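You operate a simulated robot arm through the tools that you are given. There is no shell and no other tool. Be economical: measure what you need, move in short steps, check, and stop when the job is done.

Carry out the task below with a simulated robot arm. There is one attempt and no reset: what you move stays moved.

## Task
Metal-check the sealed red-label jar and sort it by the display.
Fine: switch the tunnel on first; Pass goes in the green tray, Reject in the red one. Set down upright: what you pick out.
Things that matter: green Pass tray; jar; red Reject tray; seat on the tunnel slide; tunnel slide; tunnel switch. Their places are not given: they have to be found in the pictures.

The check looks at the end state, three seconds after you hand in, the way a careful person would. Anything else that was tipped, shoved, dropped, spilled or broken makes it a failure.

## Robot
A 6-joint arm with a two-finger parallel gripper, fixed in place. Base frame: the origin is at the foot of the arm, x ahead of it, y to its left, z up; the work surface is at about z = 760. Readings come in mm, degrees, newtons and seconds.
With the tool pointing down near the work surface it reaches from about 300 to 740 mm from the base axis. Its first joint turns from -66.0 to 66.0 degrees. Payload 2.45 kg.
Tool frame: the origin (TCP) lies between the finger pads and is the grasp point; the fingertips stand 24 mm ahead of it; z points along the fingers, y is the line along which they close. The gripper opens to 68 mm. The fingers are 17 mm wide and 10 mm thick; the gripper's body (40 by 70 mm) begins 41 mm behind the TCP.
Orientation is told as [roll, pitch, yaw] about the base's x, y, z axes, in that order, counted from this pose: with the fingers straight down and closing along the base's y, the tool's x points along the base's -x, its y along +y and its z along -z.

## Interface
- The arm moves only by the tool nudge_tool. Its argument "plan" is a list of rows, each a list of 7 numbers: the turn, a rotation vector about the tool's x, y, z in degrees, then the shift along the tool's x, y, z in mm, then the finger opening in mm, from 0 to 68. In form: [[ax, ay, az, tx, ty, tz, fingers], ...]. A call has 1 to 20 rows; each row is the pose to reach, as a shift and turn from the pose commanded when the call began, along the tool's axes at that moment. Rows are played at 5 a second. More than 50 mm and 8.6 degrees between two rows, or a gripper value outside its range, and nothing of the call is played. Where a pose cannot be reached the arm comes as near as it can. A force on the tool above 40 N (or 10 N above the force at the start of the call, whichever is more), or a blocked arm, ends the call early, and 0.2 s more pass. Each finger travels about 108 mm/s and halts on what it meets, pressing with about 43 N; the grip force reading is that of the motor and also rises with nothing between the fingers. The clock runs only during rows and for 0.2 s after the last one: add rows that repeat a pose to give the fingers time. It gives the time, the measured TCP pose, the force on the tool (base axes), the opening and the grip force at its end, in the units of the frame above (readings bear some noise), with the torque about the TCP (base axes, N m) and any sound that the robot's microphone picked up.
- Cameras (640 x 400 px; columns grow to the right, rows downward): "scene" is fixed at [167.6, 413.2, 1470.3]; the picture's right is [-0.77, -0.64, 0.00], its down [-0.33, 0.39, -0.86] and it looks along [0.55, -0.66, -0.51] (base axes); focal length 278 px, centre (320, 200). "wrist" rides on the gripper at [84, 11, -75] in the tool frame; the picture's right is [-0.13, 0.99, 0.00], its down [-0.60, -0.08, -0.79] and it looks along [-0.79, -0.10, 0.61] (tool axes); focal length 251 px, centre (320, 200).
- snapshot(camera): a new picture of that camera. No time passes.
- point_at(camera, pixels): for up to 12 pixels [column, row] of the newest picture of that camera ("zoom" is the newest enlarged one), the place [x, y, z] in the base frame of the surface seen there, good to about 2 mm. No time passes.
- zoom(camera, box): a new picture of the part [left, top, right, bottom] of that camera's present view, enlarged. No time passes.
- close_job(): hands the job in; it is judged then, once.

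Work in short steps. Measure before you move; look again where a grasp or a placing could have gone wrong, and mend it. You have 80 turns and 34 pictures in all, those below and enlarged ones among them. Open the gripper and draw the arm clear of the work before you hand the job in, unless the task says otherwise; then end with one line.

The tools are called after ">>>" as a command line: name --pt "numbers of a row" for each row, then --argument value for the rest, lists and objects as JSON in quotes. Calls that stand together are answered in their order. nudge_tool: Moves the arm, as the interface text tells. Its arguments: {"type":"object","properties":{"plan":{"type":"array"}},"required":["plan"]} The other tools are called the same way: snapshot (camera) takes a picture; point_at (camera, pixels) gives the place of the surface under pixels of a picture; zoom (camera, box) takes an enlarged picture of a part of a camera's view; close_job () hands the job in.

At the start:

```text
clock: 0.0
tool_pos: [455.7, 60.0, 1268.8]
tool_rot: [-0.1, 0.0, 0.0]
wrist_force: [0.3, 0.3, 0.1]
torque: [0.01, 0.02, 0.01]
finger_gap: 68.1
grip_force: 0.0
```

scene: 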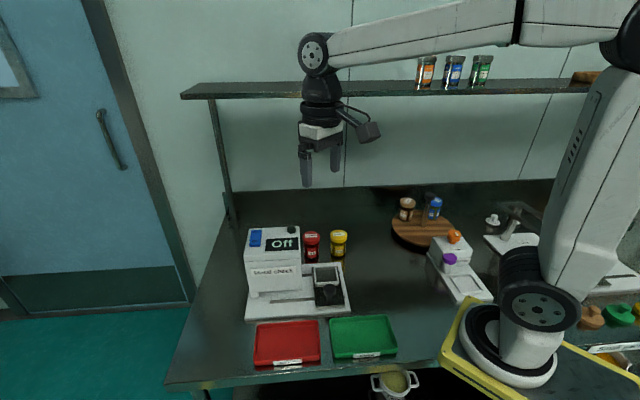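
wrist: 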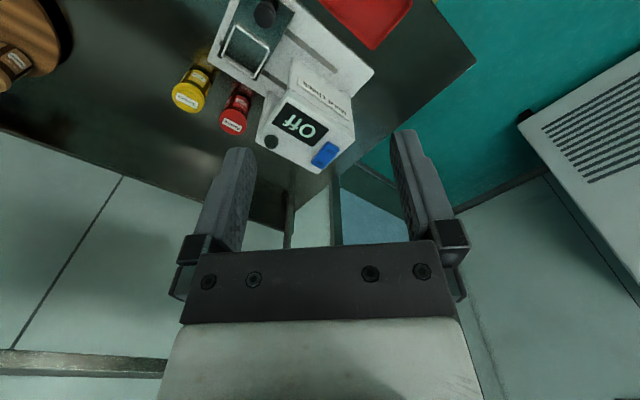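

The display reads "Off" near scene (282,244), with red and yellow jars at (312,246) and (339,243), and the slide near (328,285). I'll enlarge these for a closer look.

>>> zoom --camera "scene" --box '[230, 210, 410, 370]'

>>> zoom --camera "wrist" --box '[160, 0, 420, 180]'

```text
2.50 times, centred on (320, 290) of scene
```

zoom: 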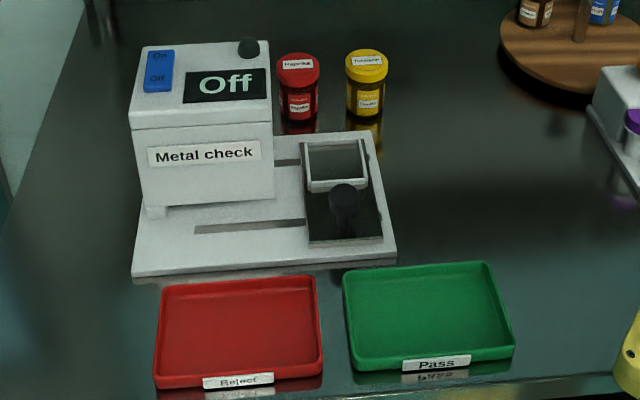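

```text
2.22 times, centred on (290, 90) of wrist
```

zoom: 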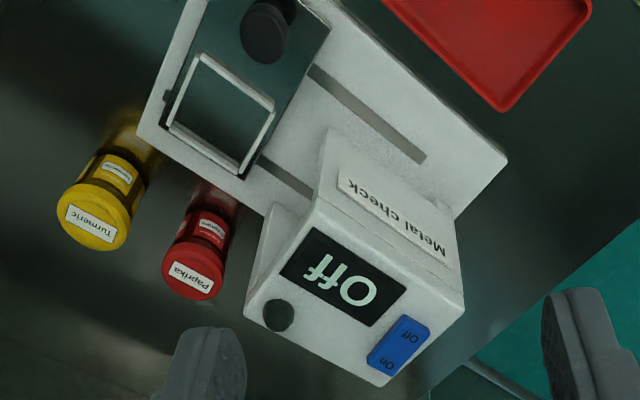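

The wrist zoom gives a top view of the jars, switch, seat and knob, so I'll measure those there, and the trays and base in the scene picture.

>>> point_at --camera "zoom" --pixels '[[192, 270], [92, 220], [385, 367], [411, 332], [278, 315], [202, 58], [272, 103], [240, 170], [170, 125], [220, 110], [265, 30], [420, 155]]'

>>> point_at --camera "scene" --pixels '[[311, 234], [311, 258], [256, 233], [254, 242], [329, 290], [286, 340], [362, 335], [341, 300], [280, 302], [251, 290], [303, 270], [335, 320]]'

```text
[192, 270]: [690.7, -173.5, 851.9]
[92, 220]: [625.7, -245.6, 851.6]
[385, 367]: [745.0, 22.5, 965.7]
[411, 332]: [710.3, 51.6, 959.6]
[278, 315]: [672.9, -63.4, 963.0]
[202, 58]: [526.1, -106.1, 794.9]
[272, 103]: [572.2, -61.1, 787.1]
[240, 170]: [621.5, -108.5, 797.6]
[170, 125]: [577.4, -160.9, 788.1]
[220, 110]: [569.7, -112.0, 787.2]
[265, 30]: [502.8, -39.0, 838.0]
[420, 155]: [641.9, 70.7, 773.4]
```

```text
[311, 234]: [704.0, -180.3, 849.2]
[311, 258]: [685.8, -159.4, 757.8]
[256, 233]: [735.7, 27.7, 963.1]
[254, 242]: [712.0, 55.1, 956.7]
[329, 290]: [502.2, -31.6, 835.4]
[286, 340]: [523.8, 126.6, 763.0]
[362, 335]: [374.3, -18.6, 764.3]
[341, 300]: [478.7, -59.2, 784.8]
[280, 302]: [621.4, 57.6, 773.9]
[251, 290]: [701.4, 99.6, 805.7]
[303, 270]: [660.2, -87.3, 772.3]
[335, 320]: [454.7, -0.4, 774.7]
```

I need the slot direction, the box outline, and the jar, knob and tray sizes, so I'll measure those points next.

>>> point_at --camera "zoom" --pixels '[[314, 68], [424, 160], [268, 160], [312, 200], [316, 210], [463, 290], [380, 384], [246, 308], [505, 155], [165, 262], [222, 285], [340, 135]]'

>>> zoom --camera "scene" --box '[290, 225, 360, 310]'

```text
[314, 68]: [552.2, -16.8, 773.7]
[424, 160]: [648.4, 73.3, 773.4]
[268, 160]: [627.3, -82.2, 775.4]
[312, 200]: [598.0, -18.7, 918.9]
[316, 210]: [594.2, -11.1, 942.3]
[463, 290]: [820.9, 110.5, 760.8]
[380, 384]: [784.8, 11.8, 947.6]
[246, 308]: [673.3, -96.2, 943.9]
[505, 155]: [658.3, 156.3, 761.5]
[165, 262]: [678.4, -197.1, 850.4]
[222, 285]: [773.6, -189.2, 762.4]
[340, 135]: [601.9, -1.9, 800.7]
```

```text
4.71 times, centred on (325, 268) of scene
```

zoom: 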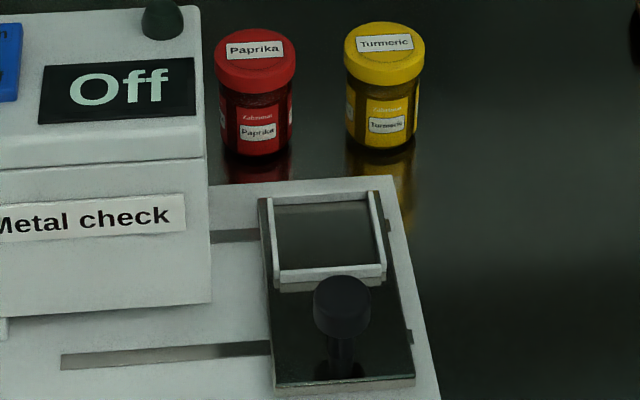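

The slot runs along d≈(0.73, 0.68), with the box clear of the knob's path. I still need the jar rim, seat edges and knob, plus where the shelf is.

>>> point_at --camera "zoom" --pixels '[[218, 52], [294, 52], [256, 34], [255, 90], [255, 150], [275, 210], [378, 205], [325, 260], [325, 195], [342, 290], [342, 330], [385, 60]]'

>>> point_at --camera "scene" --pixels '[[185, 97], [290, 95], [400, 95], [550, 92], [385, 83], [227, 215], [258, 362], [320, 360], [322, 325], [332, 321], [395, 350], [387, 316]]'

```text
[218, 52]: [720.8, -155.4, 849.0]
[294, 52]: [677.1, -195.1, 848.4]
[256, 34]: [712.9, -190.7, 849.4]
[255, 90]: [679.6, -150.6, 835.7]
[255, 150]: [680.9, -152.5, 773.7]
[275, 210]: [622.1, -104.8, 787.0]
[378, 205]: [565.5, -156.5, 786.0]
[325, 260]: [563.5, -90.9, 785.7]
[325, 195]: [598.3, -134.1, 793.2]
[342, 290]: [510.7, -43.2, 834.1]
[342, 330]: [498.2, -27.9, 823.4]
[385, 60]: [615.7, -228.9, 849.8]
```

```text
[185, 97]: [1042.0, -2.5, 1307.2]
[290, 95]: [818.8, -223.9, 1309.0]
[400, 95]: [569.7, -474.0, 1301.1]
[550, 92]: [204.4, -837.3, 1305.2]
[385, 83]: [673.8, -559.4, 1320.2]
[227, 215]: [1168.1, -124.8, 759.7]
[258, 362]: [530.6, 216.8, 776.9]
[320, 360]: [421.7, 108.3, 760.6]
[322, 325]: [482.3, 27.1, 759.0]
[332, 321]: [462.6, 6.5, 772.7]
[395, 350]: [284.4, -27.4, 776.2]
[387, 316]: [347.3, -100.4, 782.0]
```

Layout is clear: jar at about (698,-174), lid about 58 mm wide and top at 850, seat centre at about (575,-111), On end of the switch at about (745,22,965). First I move above the On end with fingers closed.

>>> nudge_tool --pt "0 0 0 -32 -4 26 0" --pt "0 0 0 -64 -8 52 0" --pt "0 0 0 -96 -12 78 0" --pt "0 0 0 -128 -17 104 0" --pt "0 0 0 -160 -21 130 0" --pt "0 0 0 -192 -25 156 0" --pt "0 0 0 -224 -29 182 0" --pt "0 0 0 -256 -34 208 0" --pt "0 0 0 -288 -38 239 0" --pt "0 0 0 -288 -38 239 0" --pt "0 0 0 -288 -38 239 0"

>>> zoom --camera "scene" --box '[230, 180, 330, 260]'

```text
clock: 2.4
tool_pos: [741.9, 22.7, 1029.1]
tool_rot: [-0.1, -0.1, 0.1]
wrist_force: [-0.4, -0.1, 0.8]
torque: [-0.03, 0.0, 0.0]
finger_gap: 0.0
grip_force: 23.0
```

```text
5.00 times, centred on (280, 220) of scene
```

zoom: 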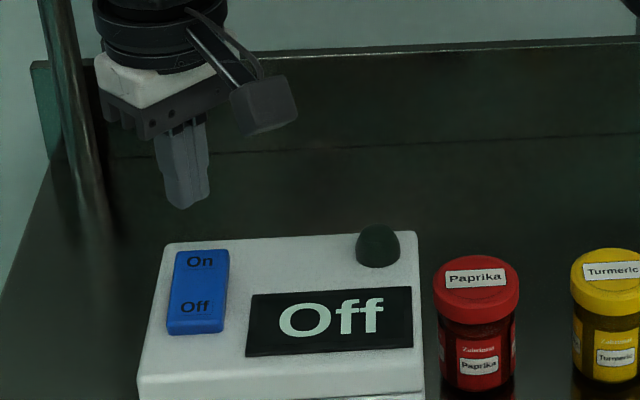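

Fingers hang at (185,200) above the box; I'll confirm the On end at (200,262) before descending.

>>> point_at --camera "zoom" --pixels '[[200, 255], [200, 262], [194, 307], [200, 285], [178, 268], [225, 266], [185, 205], [378, 240], [240, 262]]'

```text
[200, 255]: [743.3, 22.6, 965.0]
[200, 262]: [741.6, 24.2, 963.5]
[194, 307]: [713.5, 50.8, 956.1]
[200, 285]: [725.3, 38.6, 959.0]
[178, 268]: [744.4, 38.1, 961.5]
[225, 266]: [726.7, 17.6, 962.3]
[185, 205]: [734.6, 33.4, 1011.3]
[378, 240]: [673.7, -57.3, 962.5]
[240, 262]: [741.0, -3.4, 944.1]
```

The On end is right below the tool (743,23,965), so I lower to contact near TCP z 989 and press a few mm, then lift.

>>> nudge_tool --pt "0 0 0 0 0 20 0" --pt "0 0 0 0 0 34 0" --pt "0 0 0 0 0 39 0" --pt "0 0 0 0 0 43 0" --pt "0 0 0 0 0 46 0" --pt "0 0 0 0 0 49 0" --pt "0 0 0 0 0 51 0"

>>> zoom --camera "scene" --box '[230, 180, 330, 260]'

```text
clock: 4.0
tool_pos: [744.6, 21.9, 983.0]
tool_rot: [0.0, -0.2, 0.1]
wrist_force: [-14.4, -1.0, 24.6]
torque: [0.21, 0.5, 0.12]
finger_gap: 0.0
grip_force: 23.8
```

```text
5.00 times, centred on (280, 220) of scene
```

zoom: 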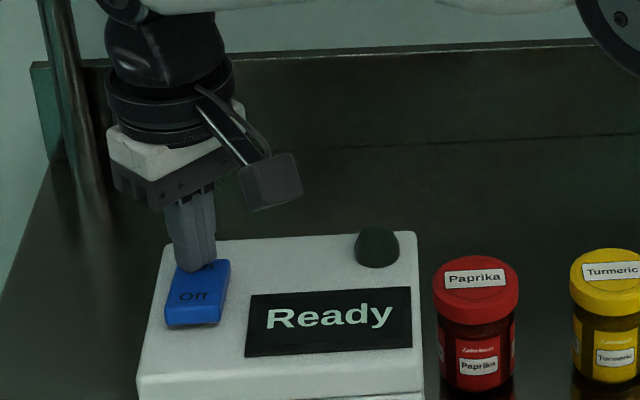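

The display now reads "Ready". I lift and move above the red jar with the fingers opening.

>>> nudge_tool --pt "0 0 0 0 0 -25 0" --pt "0 0 0 0 0 -51 0" --pt "0 0 0 12 -48 -51 0" --pt "0 0 0 23 -96 -51 30" --pt "0 0 0 35 -144 -51 68" --pt "0 0 0 46 -190 -51 68" --pt "0 0 0 46 -195.5 -15 68" --pt "0 0 0 46 -195.5 28 68" --pt "0 0 0 46 -195.5 28 68"

>>> snapshot --camera "wrist"

```text
clock: 6.0
tool_pos: [700.1, -174.7, 950.9]
tool_rot: [0.1, 0.1, 0.0]
wrist_force: [-0.3, -0.2, 0.3]
torque: [0.03, 0.0, 0.0]
finger_gap: 68.1
grip_force: 0.0
```

```text
26 pictures are left
```

wrist: 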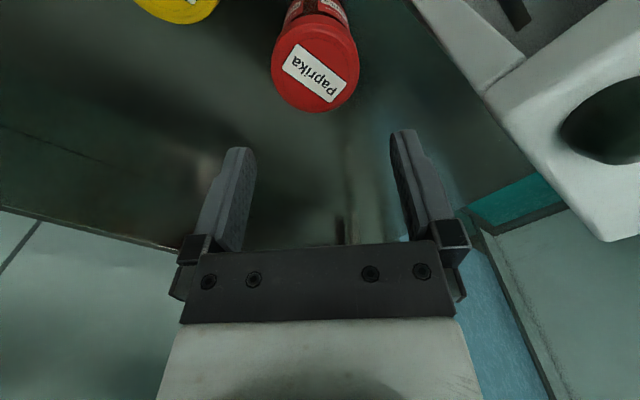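

The lid spans columns 271–358 with its centre at about (315,68). I'll measure its rim.

>>> point_at --camera "wrist" --pixels '[[274, 74], [355, 74], [316, 107], [314, 72], [313, 35], [290, 98], [342, 98]]'

```text
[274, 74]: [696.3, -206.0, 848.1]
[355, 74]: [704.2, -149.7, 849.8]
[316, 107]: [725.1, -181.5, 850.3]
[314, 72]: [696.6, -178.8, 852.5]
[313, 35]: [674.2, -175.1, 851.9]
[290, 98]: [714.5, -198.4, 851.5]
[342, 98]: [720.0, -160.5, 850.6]
```

Lid centre fits (698,-178) with diameter about 57 mm. I shift by −3.8 mm in y and descend so the TCP is near z 837, then close.

>>> nudge_tool --pt "0 0 0 1 -3.8 0 68" --pt "0 0 0 1 -3.8 40 68" --pt "0 0 0 1 -3.8 65 68" --pt "0 0 0 1 -3.8 80 68" --pt "0 0 0 1 -3.8 92 68" --pt "0 0 0 1 -3.8 104 68" --pt "0 0 0 1 -3.8 114 68" --pt "0 0 0 1 -3.8 114 68"

>>> snapshot --camera "wrist"

```text
clock: 7.8
tool_pos: [697.0, -176.1, 836.5]
tool_rot: [0.0, 0.0, 0.0]
wrist_force: [0.6, 0.8, 0.0]
torque: [0.02, 0.04, -0.02]
finger_gap: 68.0
grip_force: 0.0
```

```text
25 pictures are left
```

wrist: 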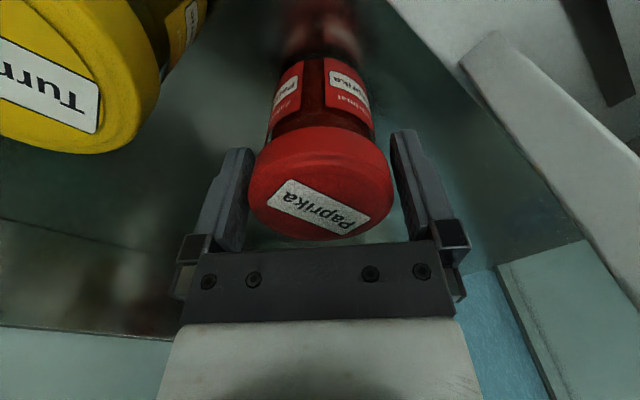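

The jar lid sits between the fingers with no contact. I close in place.

>>> nudge_tool --pt "0 0 0 0 0 0 60" --pt "0 0 0 0 0 0 52" --pt "0 0 0 0 0 0 45" --pt "0 0 0 0 0 0 45"

```text
clock: 8.8
tool_pos: [697.3, -177.3, 837.1]
tool_rot: [-0.1, 0.0, 0.0]
wrist_force: [0.5, -0.5, 0.2]
torque: [-0.02, -0.01, -0.03]
finger_gap: 58.8
grip_force: 42.8
```

The jar is gripped at 58.8 mm. I lift 100 mm, then move to above the seat at (575,-111).

>>> nudge_tool --pt "0 0 0 0 0 -15 45" --pt "0 0 0 0 0 -40 45" --pt "0 0 0 0 0 -70 45" --pt "0 0 0 0 0 -100 45" --pt "0 0 0 30 12 -100 45" --pt "0 0 0 60 26 -100 45" --pt "0 0 0 90 46 -100 45" --pt "0 0 0 122 66 -100 45" --pt "0 0 0 122 66 -100 45"

>>> snapshot --camera "wrist"

>>> zoom --camera "scene" --box '[270, 200, 370, 310]'

```text
clock: 10.8
tool_pos: [573.9, -110.0, 936.8]
tool_rot: [0.0, 0.1, -0.1]
wrist_force: [0.1, 0.0, -0.9]
torque: [0.02, 0.01, -0.01]
finger_gap: 59.0
grip_force: 42.6
```

```text
24 pictures are left
```

wrist: 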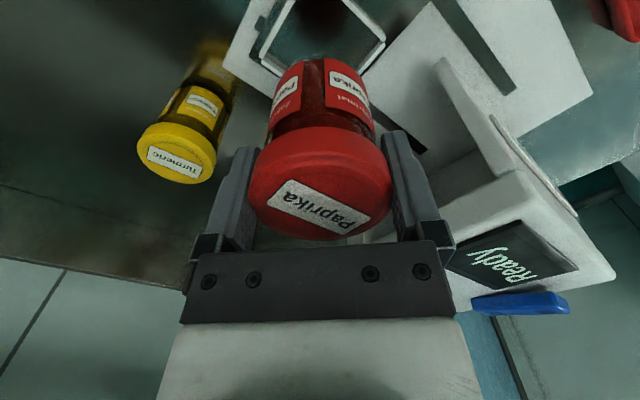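

```text
3.64 times, centred on (320, 255) of scene
```

zoom: 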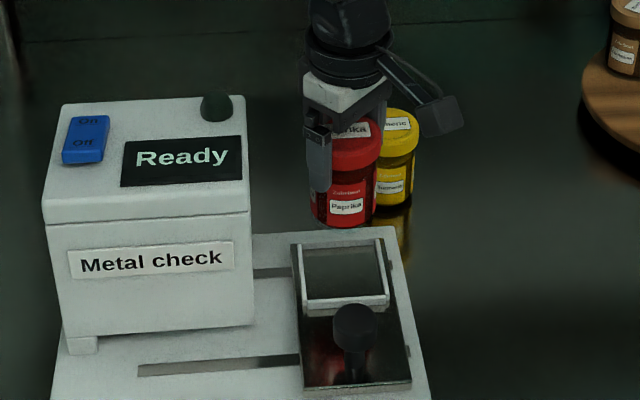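

The jar is above the seat; the seat's inner corners in this zoom are near (306,250), (375,244), (383,290) and (307,295). I measure them to refine the centre.

>>> point_at --camera "zoom" --pixels '[[306, 252], [374, 247], [381, 288], [309, 293], [343, 270], [305, 275], [377, 268], [340, 247], [345, 297], [354, 312], [345, 306]]'

```text
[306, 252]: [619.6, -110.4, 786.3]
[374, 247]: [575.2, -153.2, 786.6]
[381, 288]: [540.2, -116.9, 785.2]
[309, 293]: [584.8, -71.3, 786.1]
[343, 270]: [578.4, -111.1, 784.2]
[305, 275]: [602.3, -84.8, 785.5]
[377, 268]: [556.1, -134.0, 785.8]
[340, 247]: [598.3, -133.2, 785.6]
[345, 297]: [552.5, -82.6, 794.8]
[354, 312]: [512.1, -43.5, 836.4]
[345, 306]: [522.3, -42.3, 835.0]
```

Seat centre refines to about (577,-108). I nudge by (+1.5,+2.2) and lower to just above the seat floor (TCP about z 871) to check before setting down.

>>> nudge_tool --pt "0 0 0 -1.5 2.2 20 45" --pt "0 0 0 -1.5 2.2 45 45" --pt "0 0 0 -1.5 2.2 58 45" --pt "0 0 0 -1.5 2.2 64 45" --pt "0 0 0 -1.5 2.2 64 45"

>>> zoom --camera "scene" --box '[295, 220, 365, 310]'

>>> zoom --camera "wrist" --box '[220, 0, 420, 130]'

```text
clock: 12.0
tool_pos: [576.9, -108.8, 872.7]
tool_rot: [-0.1, 0.0, 0.0]
wrist_force: [0.2, 0.2, -1.2]
torque: [0.01, -0.01, 0.01]
finger_gap: 59.1
grip_force: 43.1
```

```text
4.44 times, centred on (330, 265) of scene
```

zoom: 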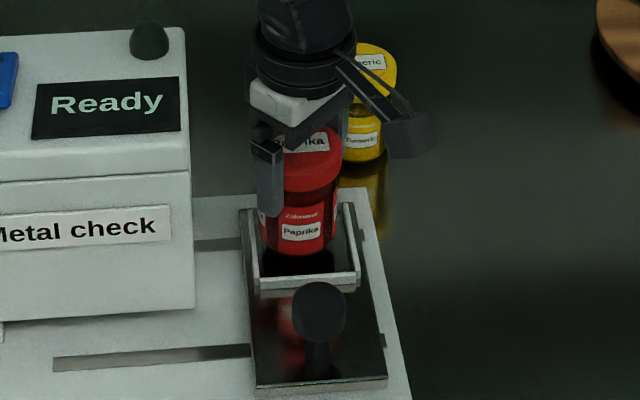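

```text
3.08 times, centred on (320, 65) of wrist
```

zoom: 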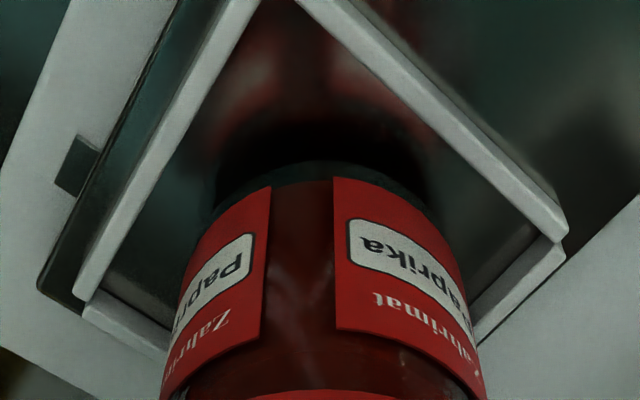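

The jar hovers about 9 mm above the floor inside the walls; I measure jar bottom and wall tops in the wrist zoom to check centring.

>>> point_at --camera "zoom" --pixels '[[180, 150], [450, 120], [85, 285], [560, 225], [150, 260], [500, 250], [330, 170], [270, 100], [200, 290], [450, 260], [520, 290], [120, 320]]'

```text
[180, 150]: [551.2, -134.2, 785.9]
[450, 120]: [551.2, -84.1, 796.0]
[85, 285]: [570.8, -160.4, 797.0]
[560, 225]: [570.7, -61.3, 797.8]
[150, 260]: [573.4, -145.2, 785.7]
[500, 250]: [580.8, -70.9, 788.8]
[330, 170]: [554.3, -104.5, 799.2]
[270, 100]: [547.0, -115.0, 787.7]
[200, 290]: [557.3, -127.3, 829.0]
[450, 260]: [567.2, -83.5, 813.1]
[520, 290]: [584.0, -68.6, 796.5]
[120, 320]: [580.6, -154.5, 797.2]
```

Walls' inner span gives centre s≈344, n≈-473, while the jar is about 3 mm too far toward the tunnel. I shift by (-2,-2), lower to contact, and stop there.

>>> nudge_tool --pt "0 0 0 2 -2 0 45" --pt "0 0 0 2 -2 4 45" --pt "0 0 0 2 -2 7 45" --pt "0 0 0 2 -2 8.5 45" --pt "0 0 0 2 -2 9.5 45"

```text
clock: 13.2
tool_pos: [574.8, -110.3, 863.7]
tool_rot: [-0.1, 0.0, 0.0]
wrist_force: [1.0, 0.5, -1.1]
torque: [0.01, 0.01, -0.04]
finger_gap: 59.1
grip_force: 42.8
```

No contact yet (force about -1 N); I lower in 1 mm steps.

>>> nudge_tool --pt "0 0 0 0 0 0.7 45" --pt "0 0 0 0 0 1.4 45"

>>> zoom --camera "scene" --box '[295, 220, 365, 310]'

```text
clock: 13.8
tool_pos: [574.3, -109.1, 862.9]
tool_rot: [0.0, -0.1, -0.1]
wrist_force: [-2.9, 5.0, 13.8]
torque: [0.42, 0.23, -0.02]
finger_gap: 59.0
grip_force: 42.9
```

```text
4.44 times, centred on (330, 265) of scene
```

zoom: 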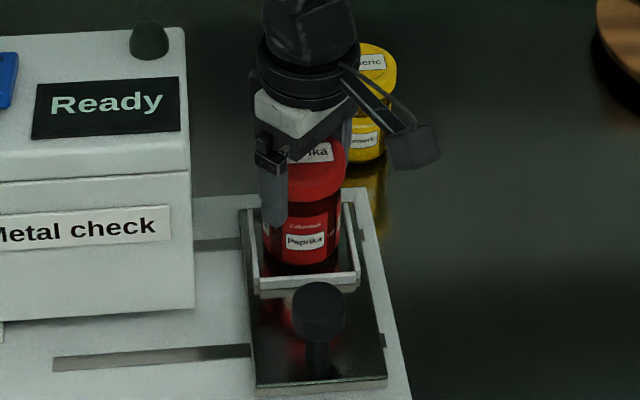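

Contact reads 13.8 N and the jar stands on the floor inside the walls. I release and rise straight up.

>>> nudge_tool --pt "0 0 0 0 0 0 62" --pt "0 0 0 0 0 0 68" --pt "0 0 0 0 0 0 68" --pt "0 0 0 0 0 -15 68" --pt "0 0 0 0 0 -45 68" --pt "0 0 0 0 0 -85 68" --pt "0 0 0 0 0 -117 68"

>>> zoom --camera "scene" --box '[295, 220, 365, 310]'

>>> snapshot --camera "wrist"

```text
clock: 15.4
tool_pos: [573.3, -112.9, 979.6]
tool_rot: [0.0, 0.1, 0.1]
wrist_force: [-0.3, 0.2, 0.2]
torque: [0.0, -0.05, -0.04]
finger_gap: 68.2
grip_force: 0.1
```

```text
4.44 times, centred on (330, 265) of scene
```

zoom: 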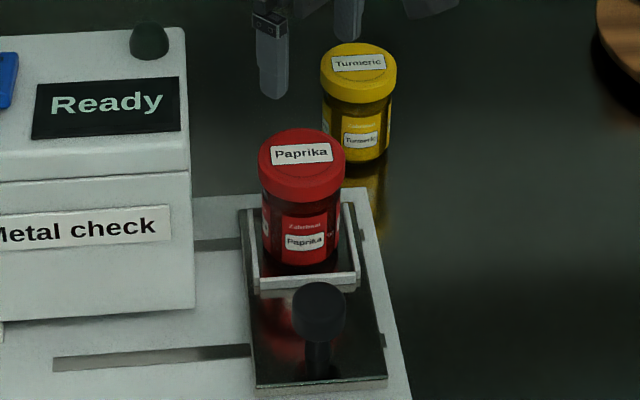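

```text
18 pictures are left
```

wrist: 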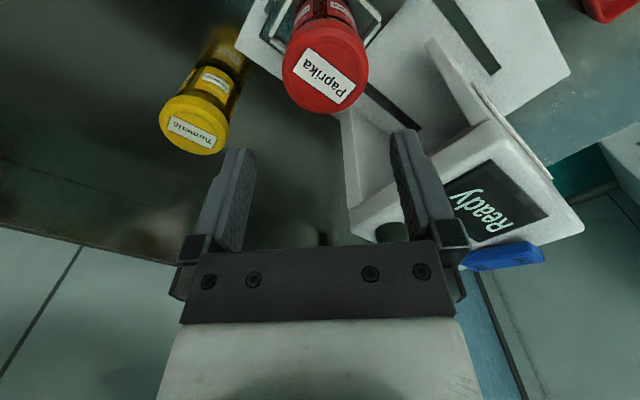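

The jar stands upright in the seat. Now I measure the knob head, near (319,300) in the scene zoom, for a grip.

>>> snapshot --camera "scene"

>>> point_at --camera "zoom" --pixels '[[296, 300], [343, 300], [320, 285], [320, 300], [320, 314], [320, 325], [320, 337], [318, 360], [302, 152], [262, 155], [343, 155], [300, 185]]'

```text
17 pictures are left
```

scene: 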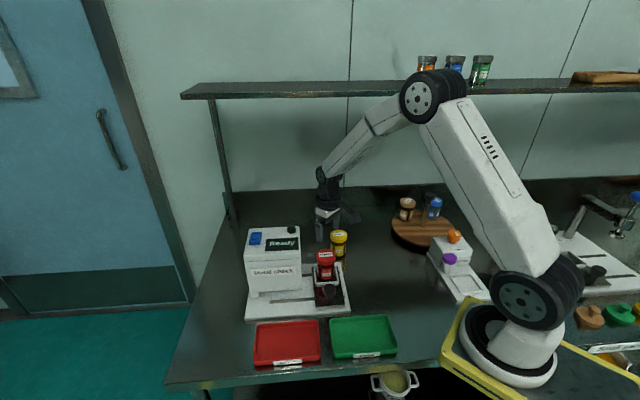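

```text
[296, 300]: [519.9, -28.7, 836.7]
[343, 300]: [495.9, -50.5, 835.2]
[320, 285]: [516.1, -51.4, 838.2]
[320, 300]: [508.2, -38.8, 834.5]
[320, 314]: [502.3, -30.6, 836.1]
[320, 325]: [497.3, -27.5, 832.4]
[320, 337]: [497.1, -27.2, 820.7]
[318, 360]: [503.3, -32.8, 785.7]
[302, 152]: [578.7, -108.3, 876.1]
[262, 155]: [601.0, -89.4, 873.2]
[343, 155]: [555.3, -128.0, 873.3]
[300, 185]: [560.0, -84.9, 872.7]
```

Knob centre is about (508,-40), head top at 837, about 35 mm wide. I move above it while turning 47° so the fingers close along the slot and the camera stays away from the box.

>>> nudge_tool --pt "0 0 7.8 11 12 0 68" --pt "0 0 15.7 22 24 0 68" --pt "0 0 23.5 33 36 0 68" --pt "0 0 31.3 44 48 0 68" --pt "0 0 39.2 55 60 10 68" --pt "0 0 47 66.6 71.2 25 68" --pt "0 0 47 66.6 71.2 40 68" --pt "0 0 47 66.6 71.2 40 68"

>>> snapshot --camera "wrist"

```text
clock: 17.2
tool_pos: [508.3, -40.4, 939.1]
tool_rot: [0.1, 0.0, -46.9]
wrist_force: [-0.4, -0.3, 0.3]
torque: [-0.02, -0.01, -0.01]
finger_gap: 68.1
grip_force: 0.2
```

```text
16 pictures are left
```

wrist: 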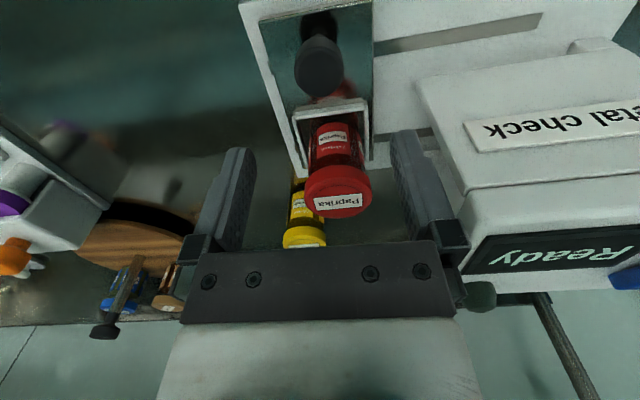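

The knob is centred under the fingers, but the flange would pass close to the box's front face. I tilt the tool 12° outward (about the tool y axis), offset it 4 mm away from the box, and descend to the knob.

>>> nudge_tool --pt "0 -6 0 4 0 20 68" --pt "0 -12 0 4 0 40 68" --pt "0 -12 0 4 0 65 68" --pt "0 -12 0 4 0 85 68" --pt "0 -12 0 4 0 100 68" --pt "0 -12 0 4 0 109 68" --pt "0 -12 0 4 0 109 68"

>>> zoom --camera "scene" --box '[260, 200, 370, 310]'

```text
clock: 18.8
tool_pos: [505.9, -37.2, 831.4]
tool_rot: [0.0, -11.9, -47.1]
wrist_force: [0.0, 0.3, -0.2]
torque: [0.0, 0.01, 0.0]
finger_gap: 68.1
grip_force: 0.0
```

```text
3.64 times, centred on (315, 255) of scene
```

zoom: 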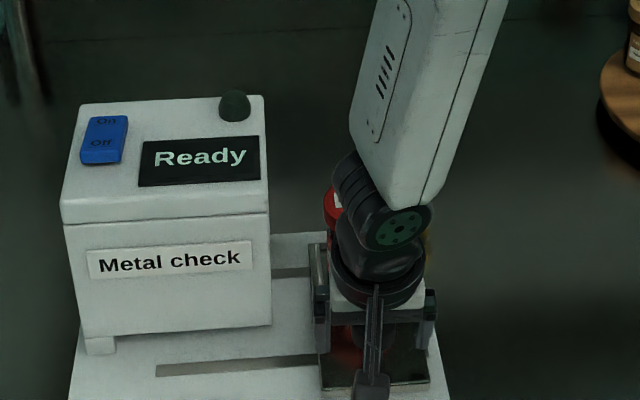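

No contact; the fingers straddle the knob. I close on it.

>>> nudge_tool --pt "0 0 0 0 0 0 55" --pt "0 0 0 0 0 0 42" --pt "0 0 0 0 0 0 34" --pt "0 0 0 0 0 0 30" --pt "0 0 0 0 0 0 30"

```text
clock: 20.0
tool_pos: [505.4, -36.6, 830.2]
tool_rot: [0.0, -12.0, -47.0]
wrist_force: [-0.1, -1.9, -0.7]
torque: [-0.1, 0.06, -0.15]
finger_gap: 35.1
grip_force: 45.2
```

The knob is held at 35.1 mm. I push the slide gently along the slot, 60 mm first.

>>> nudge_tool --pt "0 0 0 0 3 0 30" --pt "0 0 0 0 8 0 30" --pt "0 0 0 0 14 0 30" --pt "0 0 0 0 20 0 30" --pt "0 0 0 0 27 0 30" --pt "0 0 0 0 34 0 30" --pt "0 0 0 0 41 0 30" --pt "0 0 0 0 48 0 30" --pt "0 0 0 0 54 0 30" --pt "0 0 0 0 58 0 30" --pt "0 0 0 0 60 0 30"

>>> zoom --camera "scene" --box '[250, 200, 360, 310]'

```text
clock: 22.4
tool_pos: [548.1, 5.8, 830.3]
tool_rot: [-0.2, -12.0, -47.0]
wrist_force: [-21.6, 20.4, 25.6]
torque: [0.16, 0.18, -0.07]
finger_gap: 35.4
grip_force: 45.2
```

```text
3.64 times, centred on (305, 255) of scene
```

zoom: 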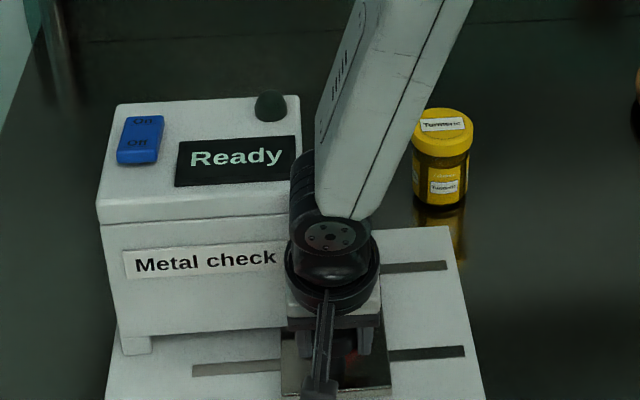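

Progress is smooth, but a side force of about 30 N (+n, up) has built with little torque, so my slot direction is probably off. I measure the visible slots for a better heading.

>>> point_at --camera "zoom" --pixels '[[196, 370], [276, 366], [392, 353], [462, 351], [385, 268], [444, 265], [448, 230], [482, 390], [345, 345], [284, 375], [388, 385], [215, 371]]'

```text
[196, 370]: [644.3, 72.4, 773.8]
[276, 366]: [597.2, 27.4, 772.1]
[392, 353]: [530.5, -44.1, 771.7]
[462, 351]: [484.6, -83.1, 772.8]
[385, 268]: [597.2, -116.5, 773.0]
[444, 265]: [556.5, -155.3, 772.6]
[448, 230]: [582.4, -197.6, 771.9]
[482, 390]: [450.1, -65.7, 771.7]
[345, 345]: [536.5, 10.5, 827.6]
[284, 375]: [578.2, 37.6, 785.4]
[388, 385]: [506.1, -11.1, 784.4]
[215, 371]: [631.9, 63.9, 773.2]
```

The slot heads at 44.2° instead of my 43°. I relieve the side load with a small outward/upward correction and read the force.

>>> nudge_tool --pt "0 0 0 0.6 0 -0.9 30" --pt "0 0 0 1.2 0 -1.8 30"

```text
clock: 23.0
tool_pos: [547.8, 5.3, 830.3]
tool_rot: [-0.1, -12.0, -46.9]
wrist_force: [-1.3, 4.5, -12.7]
torque: [-0.41, -0.62, 0.4]
finger_gap: 35.6
grip_force: 45.2
```

The side load is gone; z is slightly over-corrected. I continue along the corrected heading another 65 mm.

>>> nudge_tool --pt "0 0 0 0.1 4 0.5 30" --pt "0 0 0 0.3 10 0.5 30" --pt "0 0 0 0.4 17 0.5 30" --pt "0 0 0 0.6 24 0.5 30" --pt "0 0 0 0.8 31 0.5 30" --pt "0 0 0 0.9 38 0.5 30" --pt "0 0 0 1.1 45 0.5 30" --pt "0 0 0 1.2 51 0.5 30" --pt "0 0 0 1.3 57 0.5 30" --pt "0 0 0 1.4 62 0.5 30" --pt "0 0 0 1.5 65 0.5 30"

>>> zoom --camera "scene" --box '[240, 200, 350, 310]'

```text
clock: 25.4
tool_pos: [594.8, 52.1, 831.2]
tool_rot: [0.0, -12.0, -46.9]
wrist_force: [-8.1, 11.0, -3.3]
torque: [0.42, 0.29, 0.08]
finger_gap: 35.1
grip_force: 44.5
```

```text
3.64 times, centred on (295, 255) of scene
```

zoom: 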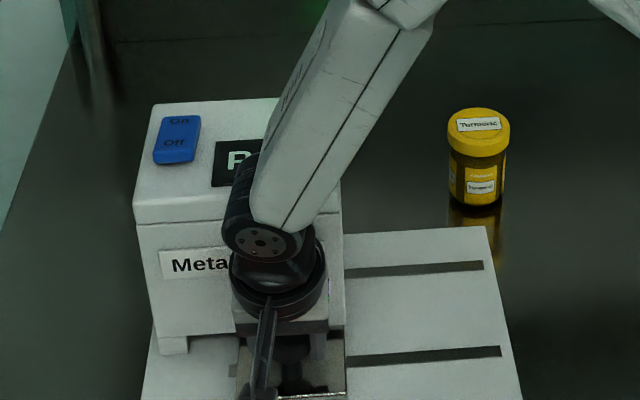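

Travel is now about 126 mm and the display is hidden behind the arm. I push on in small steps to feel for the end stop.

>>> nudge_tool --pt "0 0 0 0.3 3 0 30" --pt "0 0 0 0.4 6 0 30" --pt "0 0 0 0.5 9 0 30" --pt "0 0 0 0.5 12 0 30" --pt "0 0 0 0.6 15 0 30"

>>> zoom --camera "scene" --box '[240, 200, 350, 310]'

```text
clock: 26.3
tool_pos: [596.4, 54.8, 830.5]
tool_rot: [-0.9, -11.9, -47.2]
wrist_force: [-6.3, 0.2, 11.6]
torque: [-0.27, 0.28, -0.09]
finger_gap: 35.4
grip_force: 45.3
stopped in row 4: the force on the tool passed its limit at 43 N (the readings are from after the stop); the commanded pose is now the measured one
```

```text
3.64 times, centred on (295, 255) of scene
```

zoom: 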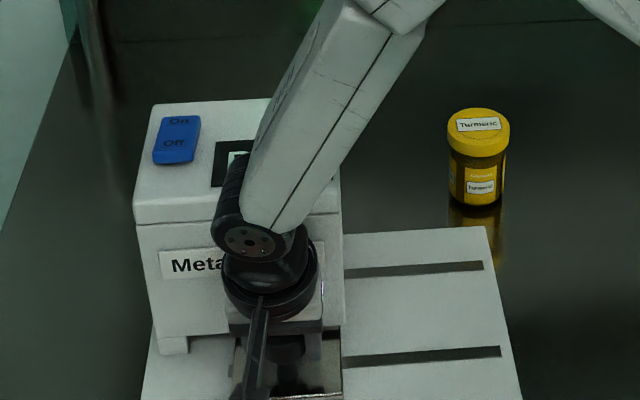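

The slide hit its end stop at about 130 mm. I open the fingers and withdraw along the tool axis so the display can be read.

>>> nudge_tool --pt "0 0 0 0 0 0 45" --pt "0 0 0 0 0 0 60" --pt "0 0 0 0 0 0 66" --pt "0 0 0 0 0 -20 66" --pt "0 0 0 0 0 -60 66" --pt "0 0 0 0 0 -105 66" --pt "0 0 0 0 0 -150 66" --pt "0 0 0 10 0 -180 66" --pt "0 0 0 10 0 -180 66" --pt "0 0 0 10 0 -180 66"

>>> snapshot --camera "wrist"

```text
clock: 28.5
tool_pos: [566.5, 88.8, 1003.5]
tool_rot: [-0.8, -11.8, -47.2]
wrist_force: [1.1, -0.4, 0.1]
torque: [-0.01, 0.01, -0.01]
finger_gap: 65.7
grip_force: 0.1
```

```text
11 pictures are left
```

wrist: 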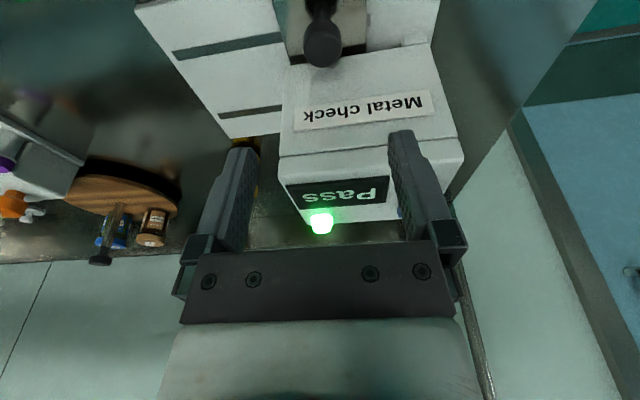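

The display reads "Pass" with a green light. I return along the same line to the knob and re-grip it.

>>> nudge_tool --pt "0 0 0 -10 0 30 66" --pt "0 0 0 -10 0 75 66" --pt "0 0 0 -10 0 120 66" --pt "0 0 0 -10 0 150 66" --pt "0 0 0 -10 0 170 66" --pt "0 0 0 -10 0 180 66" --pt "0 0 0 -10 0 180 66" --pt "0 0 0 -10 0 180 50" --pt "0 0 0 -10 0 180 36" --pt "0 0 0 -10 0 180 30" --pt "0 0 0 -10 0 180 30"

```text
clock: 30.9
tool_pos: [596.4, 54.1, 830.0]
tool_rot: [-0.9, -11.7, -47.2]
wrist_force: [-4.1, -6.7, 0.0]
torque: [-0.19, -0.05, -0.1]
finger_gap: 35.4
grip_force: 45.3
```

Knob gripped again. I pull back 60 mm along the slot with the heading correction, then check forces.

>>> nudge_tool --pt "0 0 0 -0.1 -3 0 30" --pt "0 0 0 -0.2 -8 0.1 30" --pt "0 0 0 -0.3 -14 0.1 30" --pt "0 0 0 -0.5 -20 0.2 30" --pt "0 0 0 -0.7 -27 0.3 30" --pt "0 0 0 -0.8 -34 0.4 30" --pt "0 0 0 -1.0 -41 0.4 30" --pt "0 0 0 -1.2 -48 0.5 30" --pt "0 0 0 -1.3 -54 0.6 30" --pt "0 0 0 -1.5 -60 0.6 30"

```text
clock: 33.1
tool_pos: [554.2, 10.9, 829.2]
tool_rot: [-1.0, -11.6, -47.3]
wrist_force: [5.2, -5.9, -31.4]
torque: [0.23, 0.32, -0.07]
finger_gap: 35.3
grip_force: 44.7
```

The vertical pull is −31 N, so the tool is rising about 1.5 mm relative to the slide. I correct that and pull back the next 60 mm.

>>> nudge_tool --pt "0 0 0 -0.3 0 0.8 30" --pt "0 0 0 -0.4 -3 1.5 30" --pt "0 0 0 -0.6 -9 1.7 30" --pt "0 0 0 -0.7 -15 1.9 30" --pt "0 0 0 -0.9 -21 2.1 30" --pt "0 0 0 -1.1 -28 2.4 30" --pt "0 0 0 -1.3 -35 2.6 30" --pt "0 0 0 -1.5 -42 2.8 30" --pt "0 0 0 -1.7 -49 3.0 30" --pt "0 0 0 -1.9 -55 3.2 30" --pt "0 0 0 -2 -60 3.4 30"

>>> zoom --camera "scene" --box '[250, 200, 360, 310]'

```text
clock: 35.5
tool_pos: [512.1, -29.0, 828.7]
tool_rot: [-0.7, -11.9, -47.2]
wrist_force: [-13.7, 12.1, 29.2]
torque: [-0.11, 0.06, -0.05]
finger_gap: 35.3
grip_force: 45.0
```

```text
3.64 times, centred on (305, 255) of scene
```

zoom: 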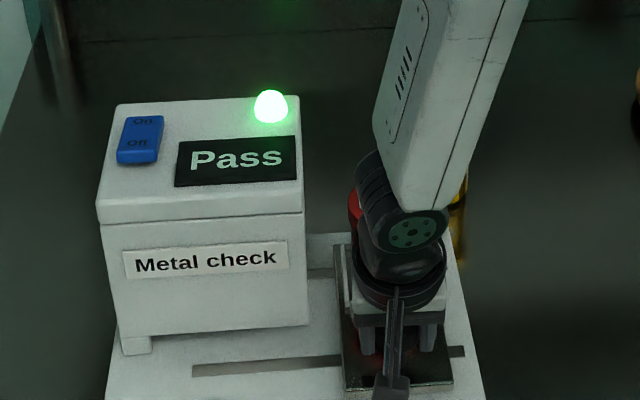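

Pass stays on the display. I relieve the small load and pull the last ~9 mm to home.

>>> nudge_tool --pt "0 0 0 0.4 0 -0.8 30" --pt "0 0 0 0.8 -2 -1.5 30" --pt "0 0 0 0.7 -5 -1.4 30" --pt "0 0 0 0.6 -8 -1.3 30" --pt "0 0 0 0.6 -9.5 -1.2 30"

```text
clock: 36.7
tool_pos: [505.5, -37.7, 830.1]
tool_rot: [-0.8, -11.6, -47.3]
wrist_force: [13.1, -13.8, -20.7]
torque: [-0.39, -0.27, -0.13]
finger_gap: 35.5
grip_force: 45.0
```

Home position reached. I relax the load, release the knob and withdraw along the tool axis.

>>> nudge_tool --pt "0 0 0 -0.5 0 0.9 30" --pt "0 0 0 -0.5 0 0.9 45" --pt "0 0 0 -0.5 0 0.9 60" --pt "0 0 0 -0.5 0 0.9 68" --pt "0 0 0 -0.5 0 -20 68" --pt "0 0 0 -0.5 0 -60 68" --pt "0 0 0 -0.5 0 -105 68" --pt "0 0 0 -0.5 0 -150 68" --pt "0 0 0 -0.5 0 -150 68"

>>> zoom --camera "scene" --box '[295, 220, 365, 310]'

```text
clock: 38.7
tool_pos: [484.2, -13.2, 977.0]
tool_rot: [-0.8, -11.7, -47.1]
wrist_force: [-0.6, -0.9, -0.5]
torque: [-0.01, 0.0, -0.02]
finger_gap: 68.1
grip_force: 0.2
```

```text
4.44 times, centred on (330, 265) of scene
```

zoom: 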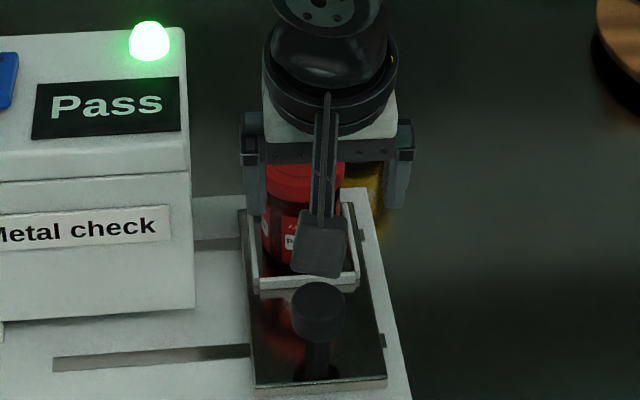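

The slide is home with the jar standing in it. I level the tool in place first.

>>> nudge_tool --pt "-0.4 5.9 0 0 0 0 68" --pt "-0.8 11.7 0 0 0 0 68" --pt "-0.8 11.7 0 0 0 0 68"

```text
clock: 39.5
tool_pos: [485.3, -14.3, 977.0]
tool_rot: [0.1, 0.1, -47.3]
wrist_force: [0.6, 0.2, -0.5]
torque: [0.02, 0.01, 0.0]
finger_gap: 67.9
grip_force: 0.0
```

Level now. I move above the jar (about 132 mm along tool −x) and look with the wrist camera.

>>> nudge_tool --pt "0 0 0 -40 0.5 0 68" --pt "0 0 0 -85 1 0 68" --pt "0 0 0 -131.8 1.6 0 68" --pt "0 0 0 -131.8 1.6 0 68" --pt "0 0 0 -131.8 1.6 0 68"

>>> zoom --camera "wrist" --box '[240, 0, 400, 130]'

```text
clock: 40.7
tool_pos: [577.8, -109.2, 977.6]
tool_rot: [0.0, -0.1, -47.3]
wrist_force: [-0.3, 0.4, -0.4]
torque: [-0.02, -0.01, 0.01]
finger_gap: 68.0
grip_force: 0.0
```

```text
3.08 times, centred on (320, 65) of wrist
```

zoom: 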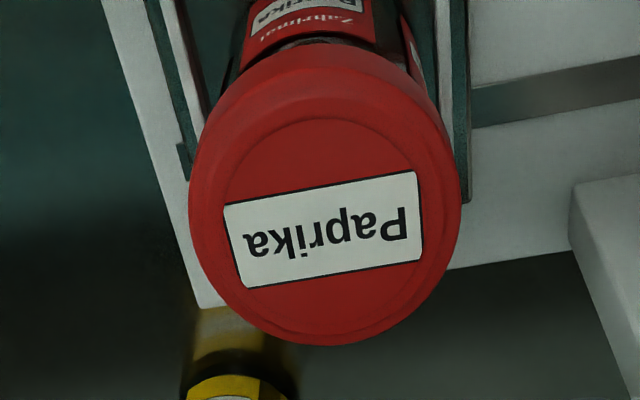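

The lid fills this zoom; I measure its rim points to centre the grip.

>>> point_at --camera "zoom" --pixels '[[200, 225], [453, 225], [325, 337], [322, 228], [240, 300], [415, 295], [322, 130], [280, 325], [375, 322]]'

```text
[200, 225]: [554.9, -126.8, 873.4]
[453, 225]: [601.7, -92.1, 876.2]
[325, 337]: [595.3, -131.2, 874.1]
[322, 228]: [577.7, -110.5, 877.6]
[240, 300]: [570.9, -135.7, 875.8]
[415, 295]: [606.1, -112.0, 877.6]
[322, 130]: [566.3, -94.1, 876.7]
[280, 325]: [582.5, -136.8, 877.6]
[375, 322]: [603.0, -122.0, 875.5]
```

The lid centre agrees with the tool to within about 1 mm. I descend 114 mm and close.

>>> nudge_tool --pt "0 0 0 0 1 40 68" --pt "0 0 0 0 1 70 68" --pt "0 0 0 0 1 85 68" --pt "0 0 0 0 1 96 68" --pt "0 0 0 0 1 106 68" --pt "0 0 0 0 1 114 68" --pt "0 0 0 0 1 114 68" --pt "0 0 0 0 1 114 60" --pt "0 0 0 0 1 114 52" --pt "0 0 0 0 1 114 45" --pt "0 0 0 0 1 114 45"

```text
clock: 43.1
tool_pos: [578.1, -107.0, 861.7]
tool_rot: [0.0, -0.2, -47.2]
wrist_force: [-0.9, -0.1, 0.4]
torque: [0.0, 0.0, 0.0]
finger_gap: 59.0
grip_force: 43.1
```

The jar is held at 59 mm. I lift 85 mm and carry it to above the green tray, centre about (377,-14).

>>> nudge_tool --pt "0 0 0 0 0 -12 45" --pt "0 0 0 0 0 -35 45" --pt "0 0 0 0 0 -60 45" --pt "0 0 0 0 0 -85 45" --pt "0 0 0 34 -14 -85 45" --pt "0 0 0 68 -28 -85 45" --pt "0 0 0 103 -41 -85 45" --pt "0 0 0 137 -55 -85 45" --pt "0 0 0 171 -69 -85 45" --pt "0 0 0 205 -82.6 -85 45" --pt "0 0 0 205 -82.6 -85 45"

>>> zoom --camera "scene" --box '[280, 240, 420, 370]'

```text
clock: 45.5
tool_pos: [377.7, -11.7, 945.8]
tool_rot: [0.0, -0.1, -47.3]
wrist_force: [-0.2, -0.2, -1.2]
torque: [-0.02, -0.02, -0.03]
finger_gap: 58.9
grip_force: 43.5
```

```text
3.08 times, centred on (350, 305) of scene
```

zoom: 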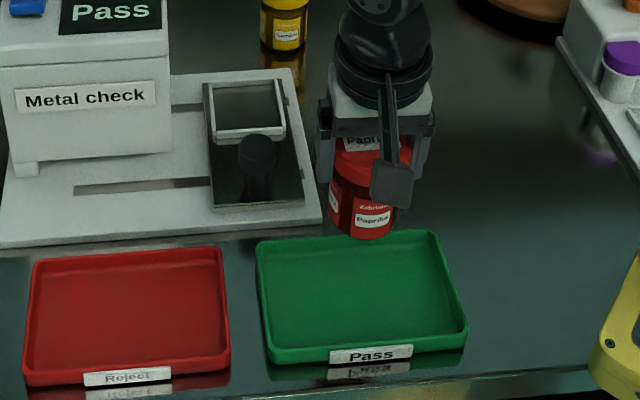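

The tray is fully visible; I measure its inner floor corners, about (275,245), (430,238), (455,328) and (280,350).

>>> point_at --camera "zoom" --pixels '[[272, 250], [428, 240], [456, 325], [280, 340], [362, 290], [350, 255], [362, 325], [428, 232], [270, 360]]'

```text
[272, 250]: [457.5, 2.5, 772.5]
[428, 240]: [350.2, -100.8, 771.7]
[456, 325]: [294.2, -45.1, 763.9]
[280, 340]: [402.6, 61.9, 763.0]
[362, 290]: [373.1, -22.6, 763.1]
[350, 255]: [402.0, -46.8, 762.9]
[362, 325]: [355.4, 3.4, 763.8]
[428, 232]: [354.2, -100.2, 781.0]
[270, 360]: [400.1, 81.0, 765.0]
```

Tray centre is about (375,-20), floor at 763. I shift slightly and lower to just above the floor, then in small steps to contact.

>>> nudge_tool --pt "0 0 0 -3.8 -6.2 25 45" --pt "0 0 0 -3.8 -6.2 55 45" --pt "0 0 0 -3.8 -6.2 80 45" --pt "0 0 0 -3.8 -6.2 95 45" --pt "0 0 0 -3.8 -6.2 101 45" --pt "0 0 0 -3.8 -6.2 103.5 45" --pt "0 0 0 -3.8 -6.2 105 45"

```text
clock: 47.1
tool_pos: [375.2, -21.2, 842.1]
tool_rot: [0.0, -0.1, -47.2]
wrist_force: [-1.0, 0.4, -2.0]
torque: [-0.04, 0.01, -0.04]
finger_gap: 58.7
grip_force: 42.7
```

No contact yet; I continue in 0.7 mm steps.

>>> nudge_tool --pt "0 0 0 0 0 0.7 45" --pt "0 0 0 0 0 1.4 45" --pt "0 0 0 0 0 2.1 45"

```text
clock: 47.9
tool_pos: [375.1, -19.7, 840.3]
tool_rot: [0.0, -0.1, -47.3]
wrist_force: [-0.4, 0.3, 2.7]
torque: [-0.02, 0.12, -0.04]
finger_gap: 58.9
grip_force: 43.5
```

First touch (+2.7 N against −1.2 N in the air). I lower 0.4 mm more, release and rise.

>>> nudge_tool --pt "0 0 0 0 0 0.4 45" --pt "0 0 0 0 0 0.4 62" --pt "0 0 0 0 0 0.4 68" --pt "0 0 0 0 0 0.4 68" --pt "0 0 0 0 0 -15 68" --pt "0 0 0 0 0 -45 68" --pt "0 0 0 0 0 -85 68" --pt "0 0 0 0 0 -125 68" --pt "0 0 0 0 0 -170 68" --pt "0 0 0 0 0 -210 68" --pt "0 0 0 0 0 -250 68" --pt "0 0 0 0 0 -250 68"

>>> snapshot --camera "scene"

```text
clock: 50.5
tool_pos: [375.4, -18.6, 1091.4]
tool_rot: [0.0, 0.0, -47.3]
wrist_force: [-0.5, 0.3, 0.5]
torque: [0.0, 0.0, 0.02]
finger_gap: 68.1
grip_force: 0.0
```

```text
6 pictures are left
```

scene: 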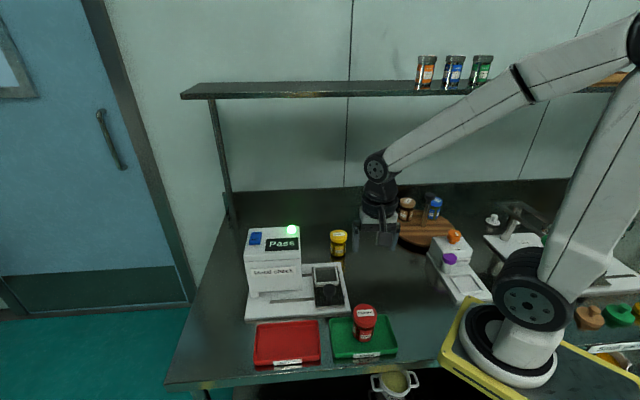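

The jar stands upright in the green tray at (364,322), everything else is undisturbed, and the arm is clear with the gripper open. I hand in.

>>> close_job

```text
The job is handed in.
```

I switched the tunnel on and ran the red-label (Paprika) jar through it; the display read "Pass", and the jar now stands upright in the green tray.
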